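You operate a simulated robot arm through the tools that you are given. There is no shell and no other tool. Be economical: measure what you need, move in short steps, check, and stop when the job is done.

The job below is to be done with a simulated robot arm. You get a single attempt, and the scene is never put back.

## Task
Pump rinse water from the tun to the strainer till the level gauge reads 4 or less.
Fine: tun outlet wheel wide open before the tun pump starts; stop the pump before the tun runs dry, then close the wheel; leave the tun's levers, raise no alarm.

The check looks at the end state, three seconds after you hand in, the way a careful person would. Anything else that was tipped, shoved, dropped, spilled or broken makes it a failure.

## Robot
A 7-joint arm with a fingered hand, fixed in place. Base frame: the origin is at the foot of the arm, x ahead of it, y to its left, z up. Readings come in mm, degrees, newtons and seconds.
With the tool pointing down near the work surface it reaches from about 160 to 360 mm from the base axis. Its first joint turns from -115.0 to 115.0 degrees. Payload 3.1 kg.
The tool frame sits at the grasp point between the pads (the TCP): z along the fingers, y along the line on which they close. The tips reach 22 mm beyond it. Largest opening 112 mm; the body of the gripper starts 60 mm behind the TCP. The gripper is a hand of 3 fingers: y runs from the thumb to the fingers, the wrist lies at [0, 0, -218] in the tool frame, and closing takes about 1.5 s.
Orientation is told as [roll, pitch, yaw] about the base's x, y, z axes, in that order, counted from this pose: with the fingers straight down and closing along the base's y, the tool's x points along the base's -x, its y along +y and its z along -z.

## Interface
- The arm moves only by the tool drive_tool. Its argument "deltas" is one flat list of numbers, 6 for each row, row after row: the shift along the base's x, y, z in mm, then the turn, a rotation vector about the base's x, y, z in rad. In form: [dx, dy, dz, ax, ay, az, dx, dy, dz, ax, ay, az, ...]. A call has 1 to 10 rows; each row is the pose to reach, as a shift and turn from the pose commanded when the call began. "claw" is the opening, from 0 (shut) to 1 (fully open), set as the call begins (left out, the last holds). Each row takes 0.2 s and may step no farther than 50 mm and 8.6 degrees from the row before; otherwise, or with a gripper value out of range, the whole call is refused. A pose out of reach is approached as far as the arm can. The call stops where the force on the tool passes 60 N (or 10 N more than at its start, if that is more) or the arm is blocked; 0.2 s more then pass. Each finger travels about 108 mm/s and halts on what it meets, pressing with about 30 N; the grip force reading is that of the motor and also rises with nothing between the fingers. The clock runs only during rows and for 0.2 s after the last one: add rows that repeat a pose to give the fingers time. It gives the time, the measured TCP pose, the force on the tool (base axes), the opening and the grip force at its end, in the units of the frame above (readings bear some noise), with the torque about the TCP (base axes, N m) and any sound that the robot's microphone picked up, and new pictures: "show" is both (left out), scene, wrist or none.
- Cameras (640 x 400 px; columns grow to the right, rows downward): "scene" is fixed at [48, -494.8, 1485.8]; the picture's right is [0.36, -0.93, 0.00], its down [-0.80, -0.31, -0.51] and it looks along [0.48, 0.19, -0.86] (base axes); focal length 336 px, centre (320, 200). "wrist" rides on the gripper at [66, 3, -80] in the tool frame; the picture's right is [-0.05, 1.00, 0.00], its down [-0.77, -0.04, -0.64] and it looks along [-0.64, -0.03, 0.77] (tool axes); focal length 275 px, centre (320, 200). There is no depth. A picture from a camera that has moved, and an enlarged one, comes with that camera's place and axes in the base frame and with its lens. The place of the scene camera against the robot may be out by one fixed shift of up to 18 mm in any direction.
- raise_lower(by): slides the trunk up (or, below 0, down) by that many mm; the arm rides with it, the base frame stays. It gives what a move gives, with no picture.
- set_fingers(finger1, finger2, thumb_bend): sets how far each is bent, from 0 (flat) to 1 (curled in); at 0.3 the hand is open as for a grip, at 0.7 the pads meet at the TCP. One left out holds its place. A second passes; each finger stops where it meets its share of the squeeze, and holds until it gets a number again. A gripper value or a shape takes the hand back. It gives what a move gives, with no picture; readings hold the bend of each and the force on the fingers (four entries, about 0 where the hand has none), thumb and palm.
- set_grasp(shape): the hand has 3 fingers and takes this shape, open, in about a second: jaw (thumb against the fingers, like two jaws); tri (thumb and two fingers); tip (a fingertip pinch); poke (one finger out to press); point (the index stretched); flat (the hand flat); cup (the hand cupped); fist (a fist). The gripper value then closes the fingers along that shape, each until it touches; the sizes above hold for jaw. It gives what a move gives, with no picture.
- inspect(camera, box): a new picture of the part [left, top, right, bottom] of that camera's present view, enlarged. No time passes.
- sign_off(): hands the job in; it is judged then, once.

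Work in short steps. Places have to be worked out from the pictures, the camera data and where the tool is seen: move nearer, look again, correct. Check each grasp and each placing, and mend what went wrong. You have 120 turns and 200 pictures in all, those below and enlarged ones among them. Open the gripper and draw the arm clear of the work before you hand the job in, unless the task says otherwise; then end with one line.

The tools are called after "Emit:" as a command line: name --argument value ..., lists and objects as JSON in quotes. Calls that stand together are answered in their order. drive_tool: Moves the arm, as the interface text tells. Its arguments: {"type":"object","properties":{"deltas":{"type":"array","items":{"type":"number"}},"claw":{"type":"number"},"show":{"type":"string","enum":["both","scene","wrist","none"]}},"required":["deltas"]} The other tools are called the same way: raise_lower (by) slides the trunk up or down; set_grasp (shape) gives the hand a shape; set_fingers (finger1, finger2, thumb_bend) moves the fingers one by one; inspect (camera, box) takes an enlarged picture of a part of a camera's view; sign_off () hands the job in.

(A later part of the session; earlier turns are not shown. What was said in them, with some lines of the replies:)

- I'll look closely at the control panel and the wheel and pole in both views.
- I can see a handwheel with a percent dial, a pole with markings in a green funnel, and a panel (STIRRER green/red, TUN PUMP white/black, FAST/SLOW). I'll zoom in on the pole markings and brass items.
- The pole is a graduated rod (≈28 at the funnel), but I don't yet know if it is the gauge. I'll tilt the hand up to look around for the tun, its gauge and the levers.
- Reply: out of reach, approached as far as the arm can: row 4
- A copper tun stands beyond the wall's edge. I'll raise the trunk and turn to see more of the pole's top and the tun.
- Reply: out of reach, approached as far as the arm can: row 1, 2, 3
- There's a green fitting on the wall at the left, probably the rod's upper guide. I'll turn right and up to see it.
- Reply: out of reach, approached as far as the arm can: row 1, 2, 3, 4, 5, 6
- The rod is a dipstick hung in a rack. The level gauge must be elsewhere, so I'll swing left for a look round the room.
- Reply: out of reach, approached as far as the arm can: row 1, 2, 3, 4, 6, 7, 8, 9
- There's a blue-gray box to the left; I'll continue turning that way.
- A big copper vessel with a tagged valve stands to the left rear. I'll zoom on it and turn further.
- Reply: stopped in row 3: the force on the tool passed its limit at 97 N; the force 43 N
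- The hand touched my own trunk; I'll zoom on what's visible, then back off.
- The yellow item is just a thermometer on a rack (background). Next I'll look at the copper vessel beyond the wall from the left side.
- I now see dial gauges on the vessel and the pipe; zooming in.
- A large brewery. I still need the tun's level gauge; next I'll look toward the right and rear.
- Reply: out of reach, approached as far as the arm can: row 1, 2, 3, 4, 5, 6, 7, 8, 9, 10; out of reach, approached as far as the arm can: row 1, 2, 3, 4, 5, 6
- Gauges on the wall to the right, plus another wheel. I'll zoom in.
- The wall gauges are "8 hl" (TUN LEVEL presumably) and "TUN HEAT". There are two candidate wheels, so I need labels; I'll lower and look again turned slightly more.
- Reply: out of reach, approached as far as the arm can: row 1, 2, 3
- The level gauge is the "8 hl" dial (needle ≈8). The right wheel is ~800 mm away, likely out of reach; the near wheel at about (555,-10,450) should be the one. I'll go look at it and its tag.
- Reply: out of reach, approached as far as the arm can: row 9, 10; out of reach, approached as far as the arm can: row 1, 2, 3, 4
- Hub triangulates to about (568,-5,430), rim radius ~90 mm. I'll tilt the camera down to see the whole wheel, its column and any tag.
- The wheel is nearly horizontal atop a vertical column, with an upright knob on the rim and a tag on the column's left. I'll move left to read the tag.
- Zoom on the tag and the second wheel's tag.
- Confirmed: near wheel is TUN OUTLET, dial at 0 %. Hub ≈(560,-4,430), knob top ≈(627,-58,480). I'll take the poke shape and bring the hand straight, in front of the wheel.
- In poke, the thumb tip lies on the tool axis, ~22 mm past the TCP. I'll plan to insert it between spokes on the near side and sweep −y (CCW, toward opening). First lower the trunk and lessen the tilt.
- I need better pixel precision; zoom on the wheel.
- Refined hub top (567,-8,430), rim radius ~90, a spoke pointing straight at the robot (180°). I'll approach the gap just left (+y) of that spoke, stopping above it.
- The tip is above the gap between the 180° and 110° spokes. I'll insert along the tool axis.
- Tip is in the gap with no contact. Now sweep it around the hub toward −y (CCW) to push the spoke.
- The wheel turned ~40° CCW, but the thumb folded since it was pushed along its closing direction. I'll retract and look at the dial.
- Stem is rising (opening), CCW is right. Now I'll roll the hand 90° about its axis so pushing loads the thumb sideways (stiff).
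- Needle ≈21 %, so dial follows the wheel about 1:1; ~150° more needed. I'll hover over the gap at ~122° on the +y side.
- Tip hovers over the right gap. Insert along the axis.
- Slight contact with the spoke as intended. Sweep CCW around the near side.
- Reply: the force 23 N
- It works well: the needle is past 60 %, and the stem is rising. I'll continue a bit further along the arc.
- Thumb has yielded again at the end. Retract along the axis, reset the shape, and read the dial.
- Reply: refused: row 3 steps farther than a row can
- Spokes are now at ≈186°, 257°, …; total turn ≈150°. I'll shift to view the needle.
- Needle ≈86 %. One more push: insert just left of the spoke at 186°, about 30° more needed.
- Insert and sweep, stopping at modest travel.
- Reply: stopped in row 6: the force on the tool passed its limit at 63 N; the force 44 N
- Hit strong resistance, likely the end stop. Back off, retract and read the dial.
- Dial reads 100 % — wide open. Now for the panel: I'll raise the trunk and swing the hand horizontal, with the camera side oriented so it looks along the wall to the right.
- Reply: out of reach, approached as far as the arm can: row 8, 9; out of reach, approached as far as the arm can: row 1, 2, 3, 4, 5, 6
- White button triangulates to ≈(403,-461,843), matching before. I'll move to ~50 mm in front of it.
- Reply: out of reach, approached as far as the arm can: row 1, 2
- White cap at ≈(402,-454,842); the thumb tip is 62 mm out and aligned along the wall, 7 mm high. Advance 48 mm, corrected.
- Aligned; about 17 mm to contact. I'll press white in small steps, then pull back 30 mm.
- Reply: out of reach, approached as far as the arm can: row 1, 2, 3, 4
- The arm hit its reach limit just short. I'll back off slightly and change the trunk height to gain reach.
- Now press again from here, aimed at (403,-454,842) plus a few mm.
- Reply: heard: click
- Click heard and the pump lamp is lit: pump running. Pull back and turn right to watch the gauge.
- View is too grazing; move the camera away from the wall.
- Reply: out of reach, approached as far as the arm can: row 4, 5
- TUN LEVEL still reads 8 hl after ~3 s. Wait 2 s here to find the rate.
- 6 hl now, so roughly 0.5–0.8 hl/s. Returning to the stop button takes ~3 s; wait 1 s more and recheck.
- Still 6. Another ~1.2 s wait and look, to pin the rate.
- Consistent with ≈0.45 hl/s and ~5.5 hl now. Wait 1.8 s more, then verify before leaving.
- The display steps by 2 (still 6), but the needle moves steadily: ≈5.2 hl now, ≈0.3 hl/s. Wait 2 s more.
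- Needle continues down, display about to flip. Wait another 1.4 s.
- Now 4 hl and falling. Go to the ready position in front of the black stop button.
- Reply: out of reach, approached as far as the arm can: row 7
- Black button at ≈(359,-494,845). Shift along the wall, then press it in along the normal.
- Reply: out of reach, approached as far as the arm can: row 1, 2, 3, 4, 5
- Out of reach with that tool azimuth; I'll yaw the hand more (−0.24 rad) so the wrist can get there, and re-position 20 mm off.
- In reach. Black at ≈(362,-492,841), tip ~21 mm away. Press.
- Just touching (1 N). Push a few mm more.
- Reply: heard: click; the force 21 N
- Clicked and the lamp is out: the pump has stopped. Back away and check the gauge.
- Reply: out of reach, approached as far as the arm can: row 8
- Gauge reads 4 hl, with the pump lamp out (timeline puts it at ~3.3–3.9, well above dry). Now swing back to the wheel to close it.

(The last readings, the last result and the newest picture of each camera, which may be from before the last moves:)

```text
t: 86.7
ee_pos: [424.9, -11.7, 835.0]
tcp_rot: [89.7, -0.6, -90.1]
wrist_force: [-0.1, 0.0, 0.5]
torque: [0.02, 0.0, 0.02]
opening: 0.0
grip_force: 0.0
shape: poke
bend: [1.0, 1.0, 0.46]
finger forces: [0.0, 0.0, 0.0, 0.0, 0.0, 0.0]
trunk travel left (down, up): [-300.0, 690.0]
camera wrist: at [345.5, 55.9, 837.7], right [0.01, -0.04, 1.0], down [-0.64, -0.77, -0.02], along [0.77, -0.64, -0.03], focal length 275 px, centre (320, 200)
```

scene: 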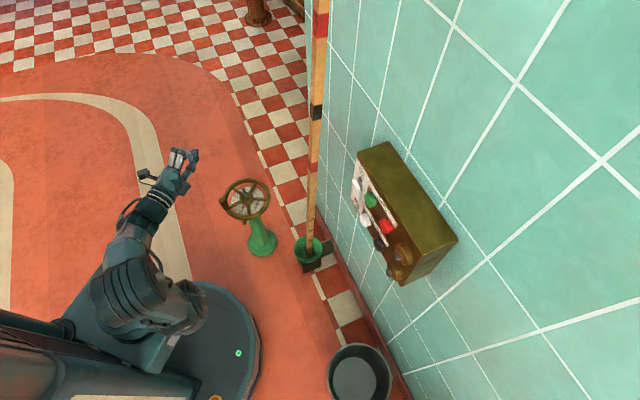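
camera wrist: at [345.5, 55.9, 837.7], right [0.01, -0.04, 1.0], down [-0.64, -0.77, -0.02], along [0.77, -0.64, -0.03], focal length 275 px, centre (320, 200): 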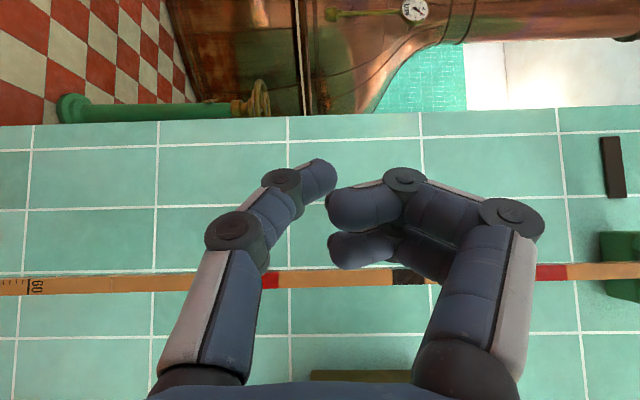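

Pitch the fingers down again (67°), then lower the trunk.

Emit:
drive_tool --deltas '[0, 0, 0, 0, 0.13, 0, 0, 0, 0, 0, 0.26, 0, 0, 0, 0, 0, 0.39, 0, 0, 0, 0, 0, 0.52, 0, 5, 0, 0, 0, 0.65, 0, 10, 0, 0, 0, 0.78, 0, 15, 0, 0, 0, 0.91, 0, 20, 0, 0, 0, 1.04, 0, 20, 0, 0, 0, 1.17, 0]' --show "none"

Emit:
raise_lower --by -200

Emit:
inspect --camera "wrist" --box '[220, 0, 520, 190]'

Emit:
inspect --camera "scene" --box '[200, 150, 290, 240]'

```text
t: 88.7
ee_pos: [443.9, -11.3, 834.8]
tcp_rot: [22.4, -0.3, -89.6]
wrist_force: [-1.5, 0.3, -0.1]
torque: [-0.01, -0.01, 0.01]
opening: 0.0
grip_force: 0.1
shape: poke
bend: [1.0, 1.0, 0.46]
finger forces: [0.0, 0.0, 0.0, 0.0, 0.0, 0.1]
trunk travel left (down, up): [-300.0, 690.0]
```

```text
t: 90.8
ee_pos: [443.8, -13.3, 634.6]
tcp_rot: [22.5, -0.5, -89.6]
wrist_force: [-0.2, -0.2, 1.5]
torque: [0.01, -0.01, 0.0]
opening: 0.0
grip_force: 0.0
shape: poke
bend: [1.0, 1.0, 0.46]
finger forces: [0.1, 0.1, 0.0, 0.1, 0.1, 0.0]
trunk travel left (down, up): [-100.0, 890.0]
```

```text
2.11 times, centred on (370, 95) of wrist
camera zoom: at [416.5, 53.8, 710.3], right [0.92, -0.04, 0.38], down [-0.27, -0.77, 0.58], along [0.27, -0.64, -0.72], focal length 580 px, centre (215, 421)
```

zoom: 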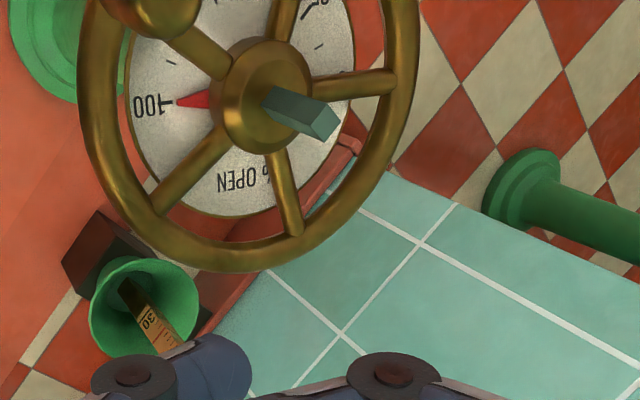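

```text
4.44 times, centred on (245, 195) of scene
camera zoom: at [48.0, -494.8, 1485.8], right [0.36, -0.93, 0.0], down [-0.8, -0.31, -0.51], along [0.48, 0.19, -0.86], focal length 1493 px, centre (653, 222)
```

zoom: 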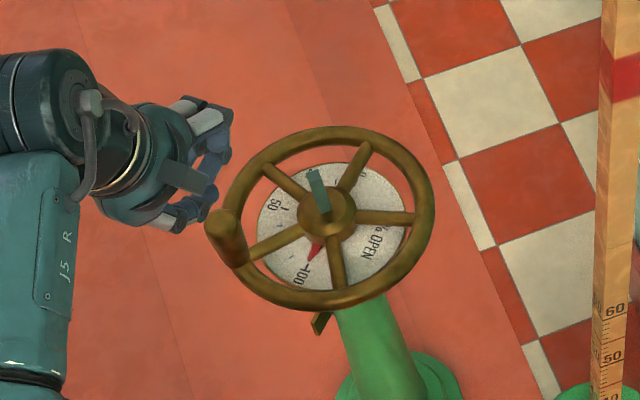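

Dial still 100 %, spokes at ≈210°, 282°, 138° (knob). I'll hover over the gap at ~240° to push the 210° spoke clockwise (+y).

Emit:
drive_tool --deltas '[10, -20, -40, 0, 0, 0, 22, -40, -80, 0, 0, 0, 45, -45, -120, 0, 0, 0, 67, -45, -162, 0, 0, 0]' --show "wrist"

Emit:
inspect --camera "scene" --box '[200, 150, 290, 240]'

```text
t: 91.8
ee_pos: [512.0, -56.3, 474.4]
tcp_rot: [22.6, -0.4, -89.5]
wrist_force: [0.0, -0.1, -0.1]
torque: [0.0, 0.01, 0.02]
opening: 0.0
grip_force: 0.0
shape: poke
bend: [1.0, 1.0, 0.46]
finger forces: [0.0, 0.0, 0.0, 0.1, 0.0, 0.0]
trunk travel left (down, up): [-100.0, 890.0]
camera wrist: at [483.3, 8.6, 549.2], right [0.92, -0.04, 0.38], down [-0.27, -0.77, 0.58], along [0.27, -0.64, -0.72], focal length 275 px, centre (320, 200)
```

wrist: 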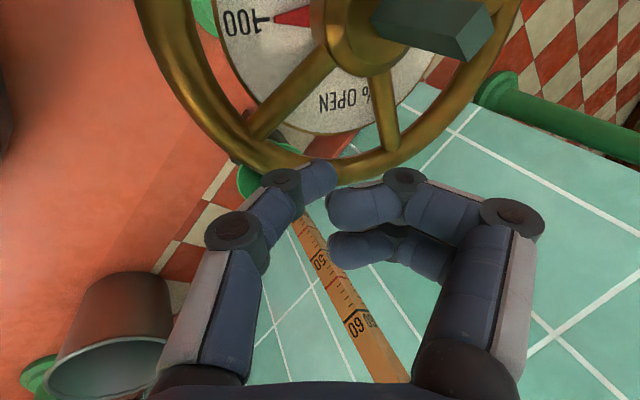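

```text
4.44 times, centred on (245, 195) of scene
camera zoom: at [48.0, -494.8, 1485.8], right [0.36, -0.93, 0.0], down [-0.8, -0.31, -0.51], along [0.48, 0.19, -0.86], focal length 1493 px, centre (653, 222)
```

zoom: 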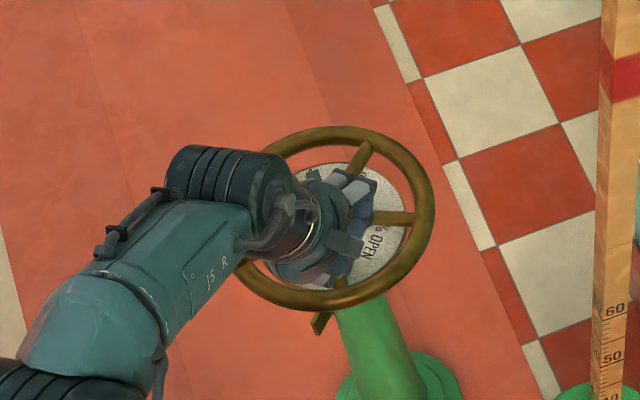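

The target point lies in the gap. Insert, then sweep +y around.

Emit:
drive_tool --deltas '[9, -1, -22, 0, 0, 0, 17, -1, -44, 0, 0, 0]' --show "wrist"

```text
t: 92.5
ee_pos: [529.8, -57.5, 429.2]
tcp_rot: [22.6, -0.3, -89.4]
wrist_force: [-0.1, 7.4, 5.7]
torque: [-0.02, 0.07, -0.14]
opening: 0.0
grip_force: 0.0
shape: poke
bend: [1.0, 1.0, 0.47]
finger forces: [0.1, 0.0, 0.1, 0.0, 9.4, 0.1]
trunk travel left (down, up): [-100.0, 890.0]
camera wrist: at [501.2, 9.5, 505.2], right [0.92, -0.04, 0.39], down [-0.27, -0.77, 0.58], along [0.28, -0.64, -0.72], focal length 275 px, centre (320, 200)
```

wrist: 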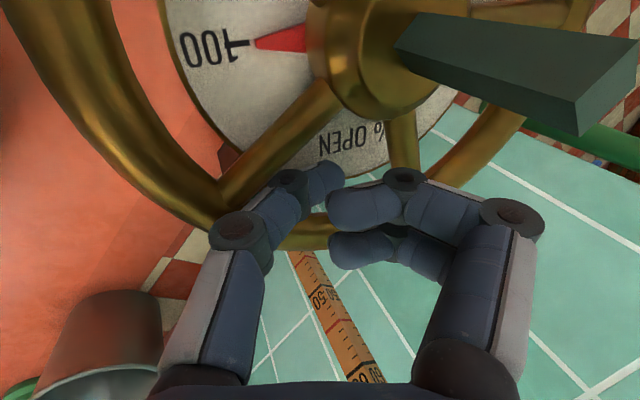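

Light touch on the rim (7 N). Sweep inward and clockwise.

Emit:
drive_tool --deltas '[1, 5, 0, 0, 0, 0, -9, 11, 0, 0, 0, 0, -18, 22, 0, 0, 0, 0, -23, 35, 0, 0, 0, 0, -26, 49, 0, 0, 0, 0, -25, 63, 0, 0, 0, 0, -19, 77, 0, 0, 0, 0]' --show "wrist"

Emit:
inspect --camera "scene" --box '[200, 150, 290, 240]'

```text
t: 94.0
ee_pos: [508.8, 17.8, 428.9]
tcp_rot: [22.5, -0.4, -89.6]
wrist_force: [6.8, -20.4, 7.5]
torque: [-0.28, 0.79, -0.53]
opening: 0.0
grip_force: 0.0
shape: poke
bend: [1.0, 1.0, 0.46]
finger forces: [0.0, 0.0, 0.0, 0.0, 59.5, 0.0]
trunk travel left (down, up): [-100.0, 890.0]
camera wrist: at [481.3, 84.9, 504.2], right [0.92, -0.04, 0.38], down [-0.27, -0.77, 0.58], along [0.27, -0.64, -0.72], focal length 275 px, centre (320, 200)
```

wrist: 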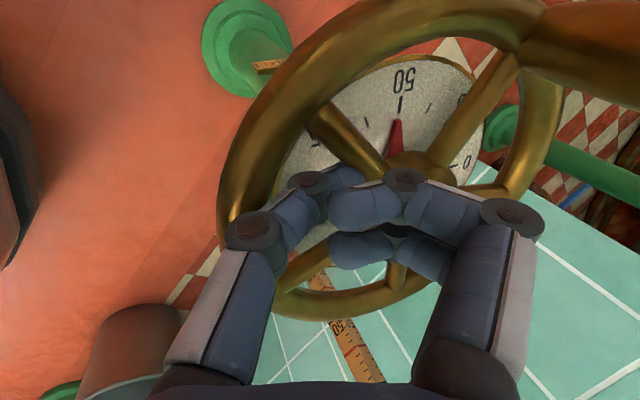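

```text
4.44 times, centred on (245, 195) of scene
camera zoom: at [48.0, -494.8, 1485.8], right [0.36, -0.93, 0.0], down [-0.8, -0.31, -0.51], along [0.48, 0.19, -0.86], focal length 1493 px, centre (653, 222)
```

zoom: 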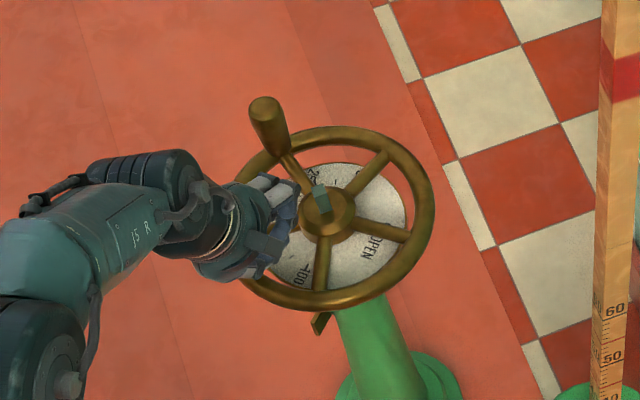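

Needle ~53 %. Continue along the arc.

Emit:
drive_tool --deltas '[5, 5, 0, 0, 0, 0, 10, 10, 0, 0, 0, 0, 19, 18, 0, 0, 0, 0, 30, 24, 0, 0, 0, 0]' --show "wrist"

```text
t: 95.0
ee_pos: [539.1, 44.7, 428.1]
tcp_rot: [22.6, -0.3, -89.4]
wrist_force: [-2.5, -5.2, 3.5]
torque: [-0.05, 0.08, -0.04]
opening: 0.0
grip_force: 0.0
shape: poke
bend: [1.0, 1.0, 0.47]
finger forces: [0.0, 0.0, 0.1, 0.0, 8.4, 0.1]
trunk travel left (down, up): [-100.0, 890.0]
camera wrist: at [510.6, 110.7, 503.9], right [0.92, -0.04, 0.38], down [-0.27, -0.77, 0.58], along [0.27, -0.64, -0.72], focal length 275 px, centre (320, 200)
```

wrist: 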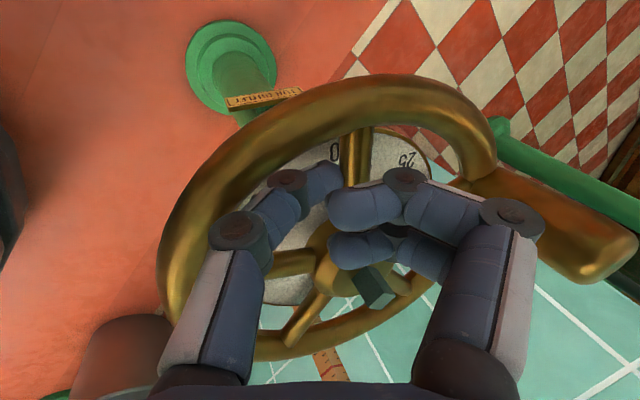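

Good. Withdraw and look at the dial and spokes.

Emit:
drive_tool --deltas '[-10, -2, 24, 0, 0, 0, -28, -4, 66, 0, 0, 0, -46, -25, 106, 0, 0, 0, -66, -50, 140, 0, 0, 0]' --show "none"

Emit:
inspect --camera "wrist" --box '[220, 0, 520, 190]'

Emit:
inspect --camera "scene" --box '[200, 150, 290, 240]'

```text
t: 96.0
ee_pos: [471.7, -6.9, 568.4]
tcp_rot: [22.5, -0.5, -89.6]
wrist_force: [-0.2, 0.6, -0.4]
torque: [0.02, 0.01, 0.01]
opening: 0.0
grip_force: 0.2
shape: poke
bend: [1.0, 1.0, 0.46]
finger forces: [0.0, 0.0, 0.0, 0.1, 0.0, 0.0]
trunk travel left (down, up): [-100.0, 890.0]
```

```text
2.11 times, centred on (370, 95) of wrist
camera zoom: at [444.2, 59.1, 644.2], right [0.92, -0.04, 0.38], down [-0.27, -0.77, 0.58], along [0.27, -0.64, -0.72], focal length 580 px, centre (215, 421)
```

zoom: 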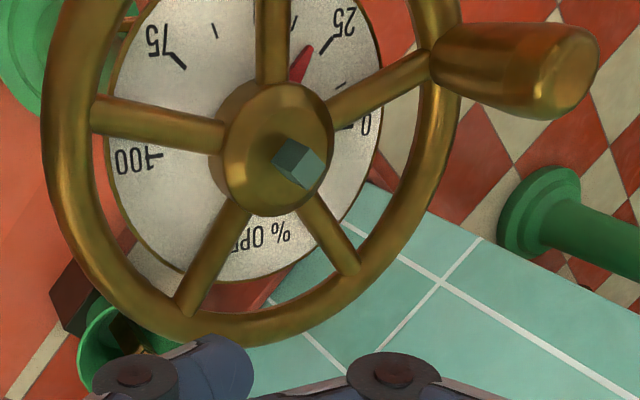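

```text
4.44 times, centred on (245, 195) of scene
camera zoom: at [48.0, -494.8, 1485.8], right [0.36, -0.93, 0.0], down [-0.8, -0.31, -0.51], along [0.48, 0.19, -0.86], focal length 1493 px, centre (653, 222)
```

zoom: 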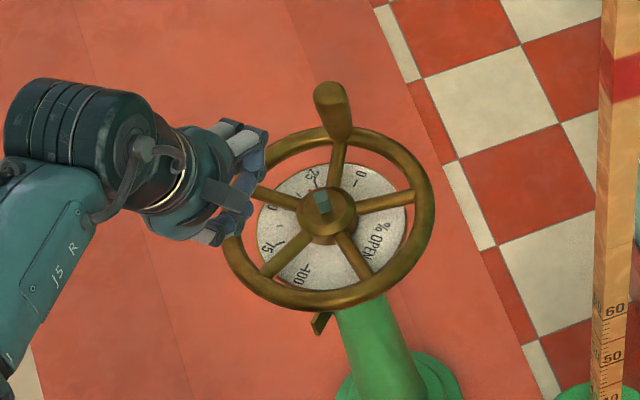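

Needle ≈30 %. Next: insert between the 160° and 232° spokes and push again.

Emit:
drive_tool --deltas '[5, -8, -47, 0, 0, 0, 15, -16, -94, 0, 0, 0, 24, -16, -116, 0, 0, 0, 33, -16, -138, 0, 0, 0]' --show "wrist"

```text
t: 97.0
ee_pos: [507.0, -23.0, 431.5]
tcp_rot: [22.8, -0.3, -89.6]
wrist_force: [3.4, 2.4, 8.2]
torque: [0.01, 0.14, -0.09]
opening: 0.0
grip_force: 0.1
shape: poke
bend: [1.0, 1.0, 0.47]
finger forces: [0.0, 0.0, 0.0, 0.1, 9.2, 0.0]
trunk travel left (down, up): [-100.0, 890.0]
camera wrist: at [478.4, 42.6, 507.5], right [0.92, -0.04, 0.39], down [-0.27, -0.77, 0.58], along [0.28, -0.64, -0.72], focal length 275 px, centre (320, 200)
```

wrist: 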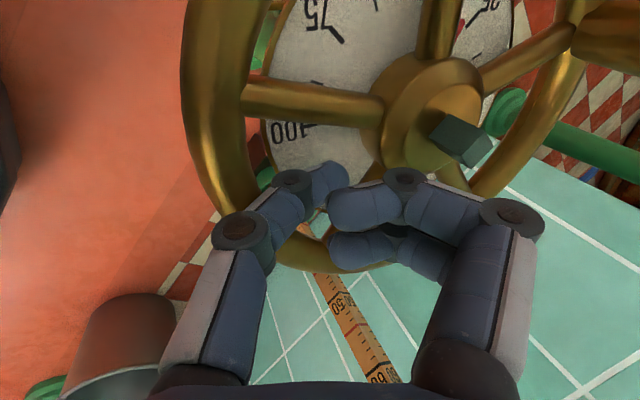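

In the gap. Sweep +y.

Emit:
drive_tool --deltas '[1, 7, 0, 0, 0, 0, 0, 14, 0, 0, 0, 0, 2, 28, 0, 0, 0, 0, 6, 42, 0, 0, 0, 0, 13, 52, 0, 0, 0, 0, 22, 60, 0, 0, 0, 0]' --show "wrist"

Emit:
inspect --camera "scene" --box '[200, 150, 290, 240]'

```text
t: 98.5
ee_pos: [526.6, 36.2, 431.1]
tcp_rot: [22.3, -0.3, -89.7]
wrist_force: [-6.9, -9.1, -1.4]
torque: [-0.12, 0.07, -0.03]
opening: 0.1
grip_force: 0.1
shape: poke
bend: [1.0, 1.0, 0.46]
finger forces: [0.0, 0.0, 0.0, 0.0, 9.5, 0.1]
trunk travel left (down, up): [-100.0, 890.0]
camera wrist: at [499.8, 103.2, 506.5], right [0.92, -0.04, 0.38], down [-0.27, -0.77, 0.58], along [0.27, -0.64, -0.72], focal length 275 px, centre (320, 200)
```

wrist: 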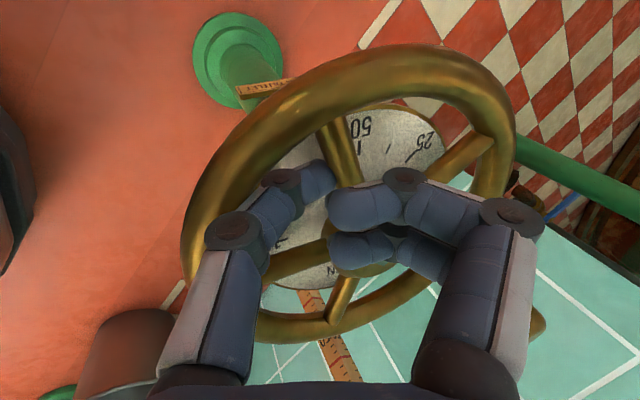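

```text
4.44 times, centred on (245, 195) of scene
camera zoom: at [48.0, -494.8, 1485.8], right [0.36, -0.93, 0.0], down [-0.8, -0.31, -0.51], along [0.48, 0.19, -0.86], focal length 1493 px, centre (653, 222)
```

zoom: 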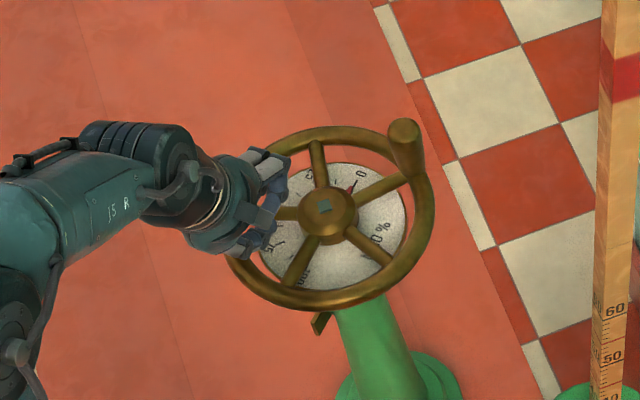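

Needle just short of 0. Push on to the stop.

Emit:
drive_tool --deltas '[6, 4, 0, 0, 0, 0, 12, 7, 0, 0, 0, 0, 18, 9, 0, 0, 0, 0, 25, 10, 0, 0, 0, 0]' --show "none"

Emit:
inspect --camera "scene" --box '[220, 170, 270, 220]'

```text
t: 99.4
ee_pos: [544.0, 40.8, 431.4]
tcp_rot: [21.6, -0.8, -90.0]
wrist_force: [-43.4, -15.5, 22.9]
torque: [-0.14, 0.84, 0.1]
opening: 0.1
grip_force: 0.0
shape: poke
bend: [1.0, 1.0, 0.44]
finger forces: [0.0, 0.0, 0.1, 0.0, 76.8, 0.0]
trunk travel left (down, up): [-100.0, 890.0]
stopped in row 4: the force on the tool passed its limit at 63 N (the readings are from after the stop); the commanded pose is now the measured one
```

```text
8.00 times, centred on (245, 195) of scene
camera zoom: at [48.0, -494.8, 1485.8], right [0.36, -0.93, 0.0], down [-0.8, -0.31, -0.51], along [0.48, 0.19, -0.86], focal length 2687 px, centre (920, 240)
```

zoom: 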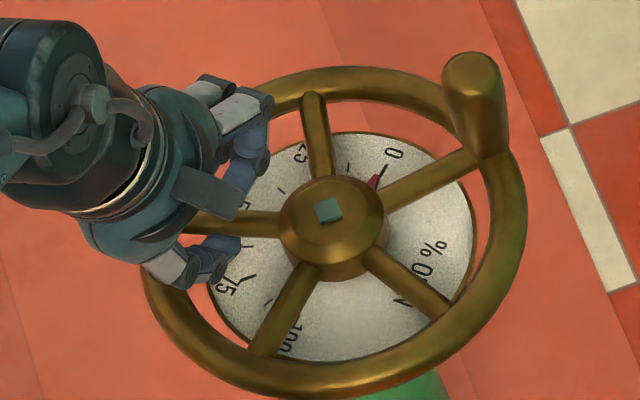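

Hit the stop. Relax, withdraw, and check the dial.

Emit:
drive_tool --deltas '[-6, -3, 0, 0, 0, 0, -16, -5, 24, 0, 0, 0, -34, -5, 66, 0, 0, 0, -52, -25, 106, 0, 0, 0, -80, -50, 140, 0, 0, 0]' --show "none"

Emit:
inspect --camera "wrist" --box '[220, 0, 520, 190]'

Emit:
inspect --camera "scene" --box '[220, 170, 270, 220]'

```text
refused: row 5 steps farther than a row can; nothing moved
```

```text
2.11 times, centred on (370, 95) of wrist
camera zoom: at [515.9, 108.6, 507.0], right [0.93, -0.04, 0.37], down [-0.27, -0.76, 0.59], along [0.26, -0.64, -0.72], focal length 580 px, centre (215, 421)
```

zoom: 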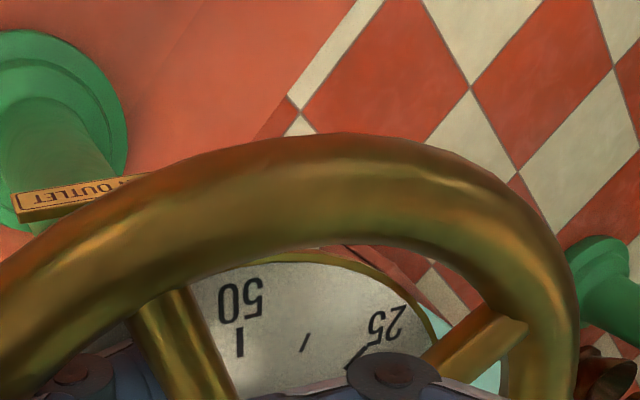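

```text
8.00 times, centred on (245, 195) of scene
camera zoom: at [48.0, -494.8, 1485.8], right [0.36, -0.93, 0.0], down [-0.8, -0.31, -0.51], along [0.48, 0.19, -0.86], focal length 2687 px, centre (920, 240)
```

zoom: 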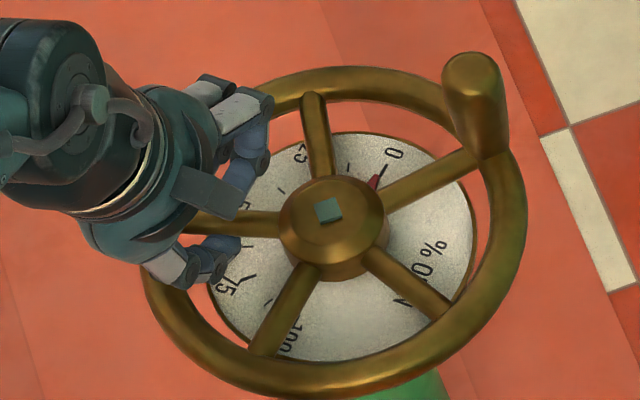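

One row was too long; retry with shorter steps.

Emit:
drive_tool --deltas '[-6, -3, 0, 0, 0, 0, -16, -5, 24, 0, 0, 0, -34, -5, 66, 0, 0, 0, -50, -20, 106, 0, 0, 0, -68, -40, 140, 0, 0, 0]' --show "none"

Emit:
inspect --camera "wrist" --box '[260, 0, 500, 150]'

Emit:
inspect --camera "scene" --box '[220, 170, 270, 220]'

```text
t: 100.6
ee_pos: [480.9, 1.1, 572.3]
tcp_rot: [21.8, -0.7, -89.6]
wrist_force: [-0.1, 0.1, -0.3]
torque: [0.0, -0.02, 0.02]
opening: 0.2
grip_force: 0.0
shape: poke
bend: [1.0, 1.0, 0.46]
finger forces: [0.1, 0.0, 0.0, 0.0, 0.0, 0.0]
trunk travel left (down, up): [-100.0, 890.0]
```

```text
2.67 times, centred on (380, 75) of wrist
camera zoom: at [453.9, 69.2, 646.9], right [0.93, -0.04, 0.37], down [-0.27, -0.77, 0.59], along [0.26, -0.64, -0.72], focal length 734 px, centre (160, 533)
```

zoom: 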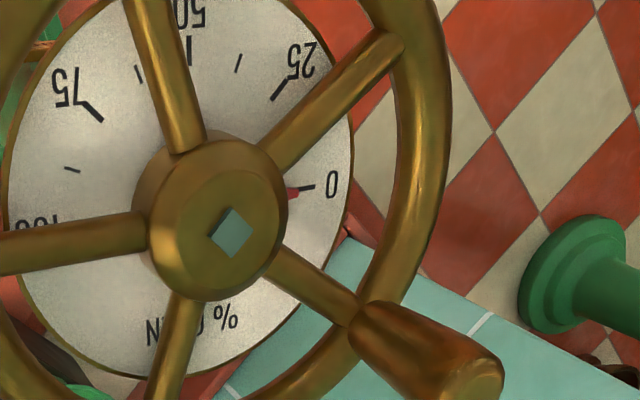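

```text
8.00 times, centred on (245, 195) of scene
camera zoom: at [48.0, -494.8, 1485.8], right [0.36, -0.93, 0.0], down [-0.8, -0.31, -0.51], along [0.48, 0.19, -0.86], focal length 2687 px, centre (920, 240)
```

zoom: 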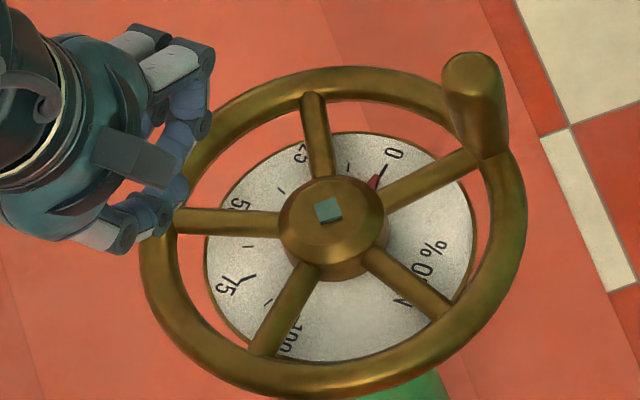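

Wheel closed: needle on 0, stem flush. Draw the arm up and back, open the hand, and take a final look.

Emit:
drive_tool --deltas '[-25, 0, 30, 0, 0, 0, -50, 0, 60, 0, 0, 0, -75, 0, 90, 0, 0, 0, -100, 0, 120, 0, 0, 0]' --show "none"

Emit:
raise_lower --by 250

Emit:
set_grasp --shape "jaw"

Emit:
drive_tool --deltas '[0, 0, 0, 0, 0, 0]' --claw 1 --show "scene"

Emit:
inspect --camera "scene" --box '[340, 130, 460, 290]'

```text
t: 101.6
ee_pos: [378.9, 4.2, 689.0]
tcp_rot: [21.8, -0.7, -89.9]
wrist_force: [0.5, -0.9, 0.1]
torque: [0.02, 0.03, 0.02]
opening: 0.0
grip_force: 0.0
shape: poke
bend: [1.0, 1.0, 0.46]
finger forces: [0.1, 0.1, 0.1, 0.0, 0.0, 0.0]
trunk travel left (down, up): [-100.0, 890.0]
```

```text
t: 104.2
ee_pos: [378.7, 4.9, 938.5]
tcp_rot: [21.9, -0.7, -89.8]
wrist_force: [-1.2, 1.0, 0.2]
torque: [-0.03, 0.01, -0.01]
opening: 0.0
grip_force: 0.0
shape: poke
bend: [1.0, 1.0, 0.46]
finger forces: [0.0, 0.0, 0.1, 0.1, 0.0, 0.0]
trunk travel left (down, up): [-350.0, 640.0]
```

```text
t: 105.1
ee_pos: [379.4, 4.4, 938.8]
tcp_rot: [21.8, -0.6, -89.9]
wrist_force: [-0.1, -0.8, -0.4]
torque: [-0.04, -0.01, 0.01]
opening: 111.9
grip_force: 0.0
shape: jaw
bend: [0.3, 0.3, 0.3]
finger forces: [0.0, 0.0, 0.0, 0.0, 0.0, 0.0]
trunk travel left (down, up): [-350.0, 640.0]
```

```text
t: 105.5
ee_pos: [378.1, 4.5, 938.4]
tcp_rot: [21.8, -0.6, -89.7]
wrist_force: [0.1, -1.1, -1.2]
torque: [0.0, 0.01, 0.01]
opening: 112.0
grip_force: 0.0
shape: jaw
bend: [0.3, 0.3, 0.3]
finger forces: [0.0, 0.1, 0.0, 0.1, 0.1, 0.0]
trunk travel left (down, up): [-350.0, 640.0]
```

scene: 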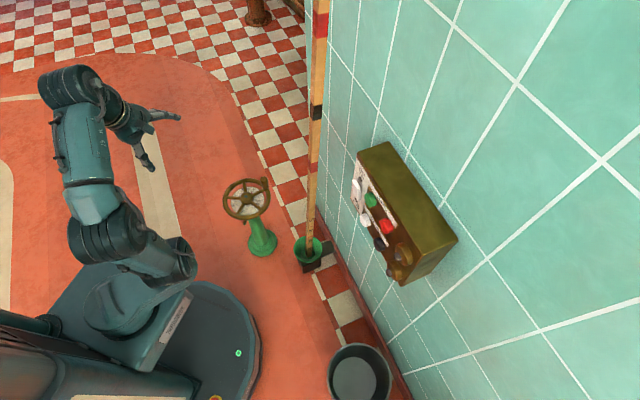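

```text
2.50 times, centred on (400, 210) of scene
camera zoom: at [48.0, -494.8, 1485.8], right [0.36, -0.93, 0.0], down [-0.8, -0.31, -0.51], along [0.48, 0.19, -0.86], focal length 840 px, centre (120, 175)
```

zoom: 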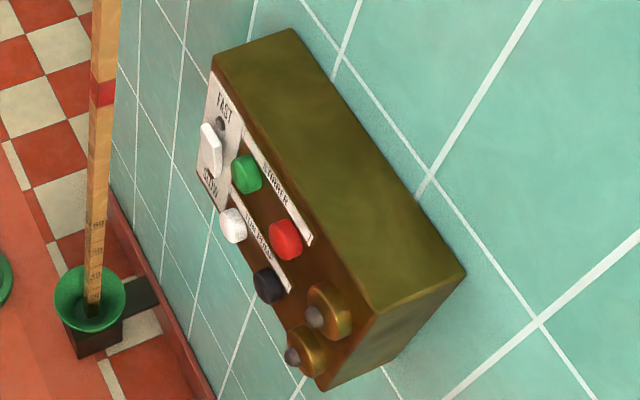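

Lamps are off, the wheel is at 0 %, the gauge last read 4 hl, nothing was disturbed, and the arm is clear with the hand open. Handing in.

Emit:
sign_off

```text
The job is handed in.
```

The rinse water is pumped down: the tun level gauge read 4 hl when I last checked it, just after stopping the pump. The outlet wheel was wide open (100 %) before the pump started and is closed again at 0 %. I left the tun's levers alone and heard no alarm.
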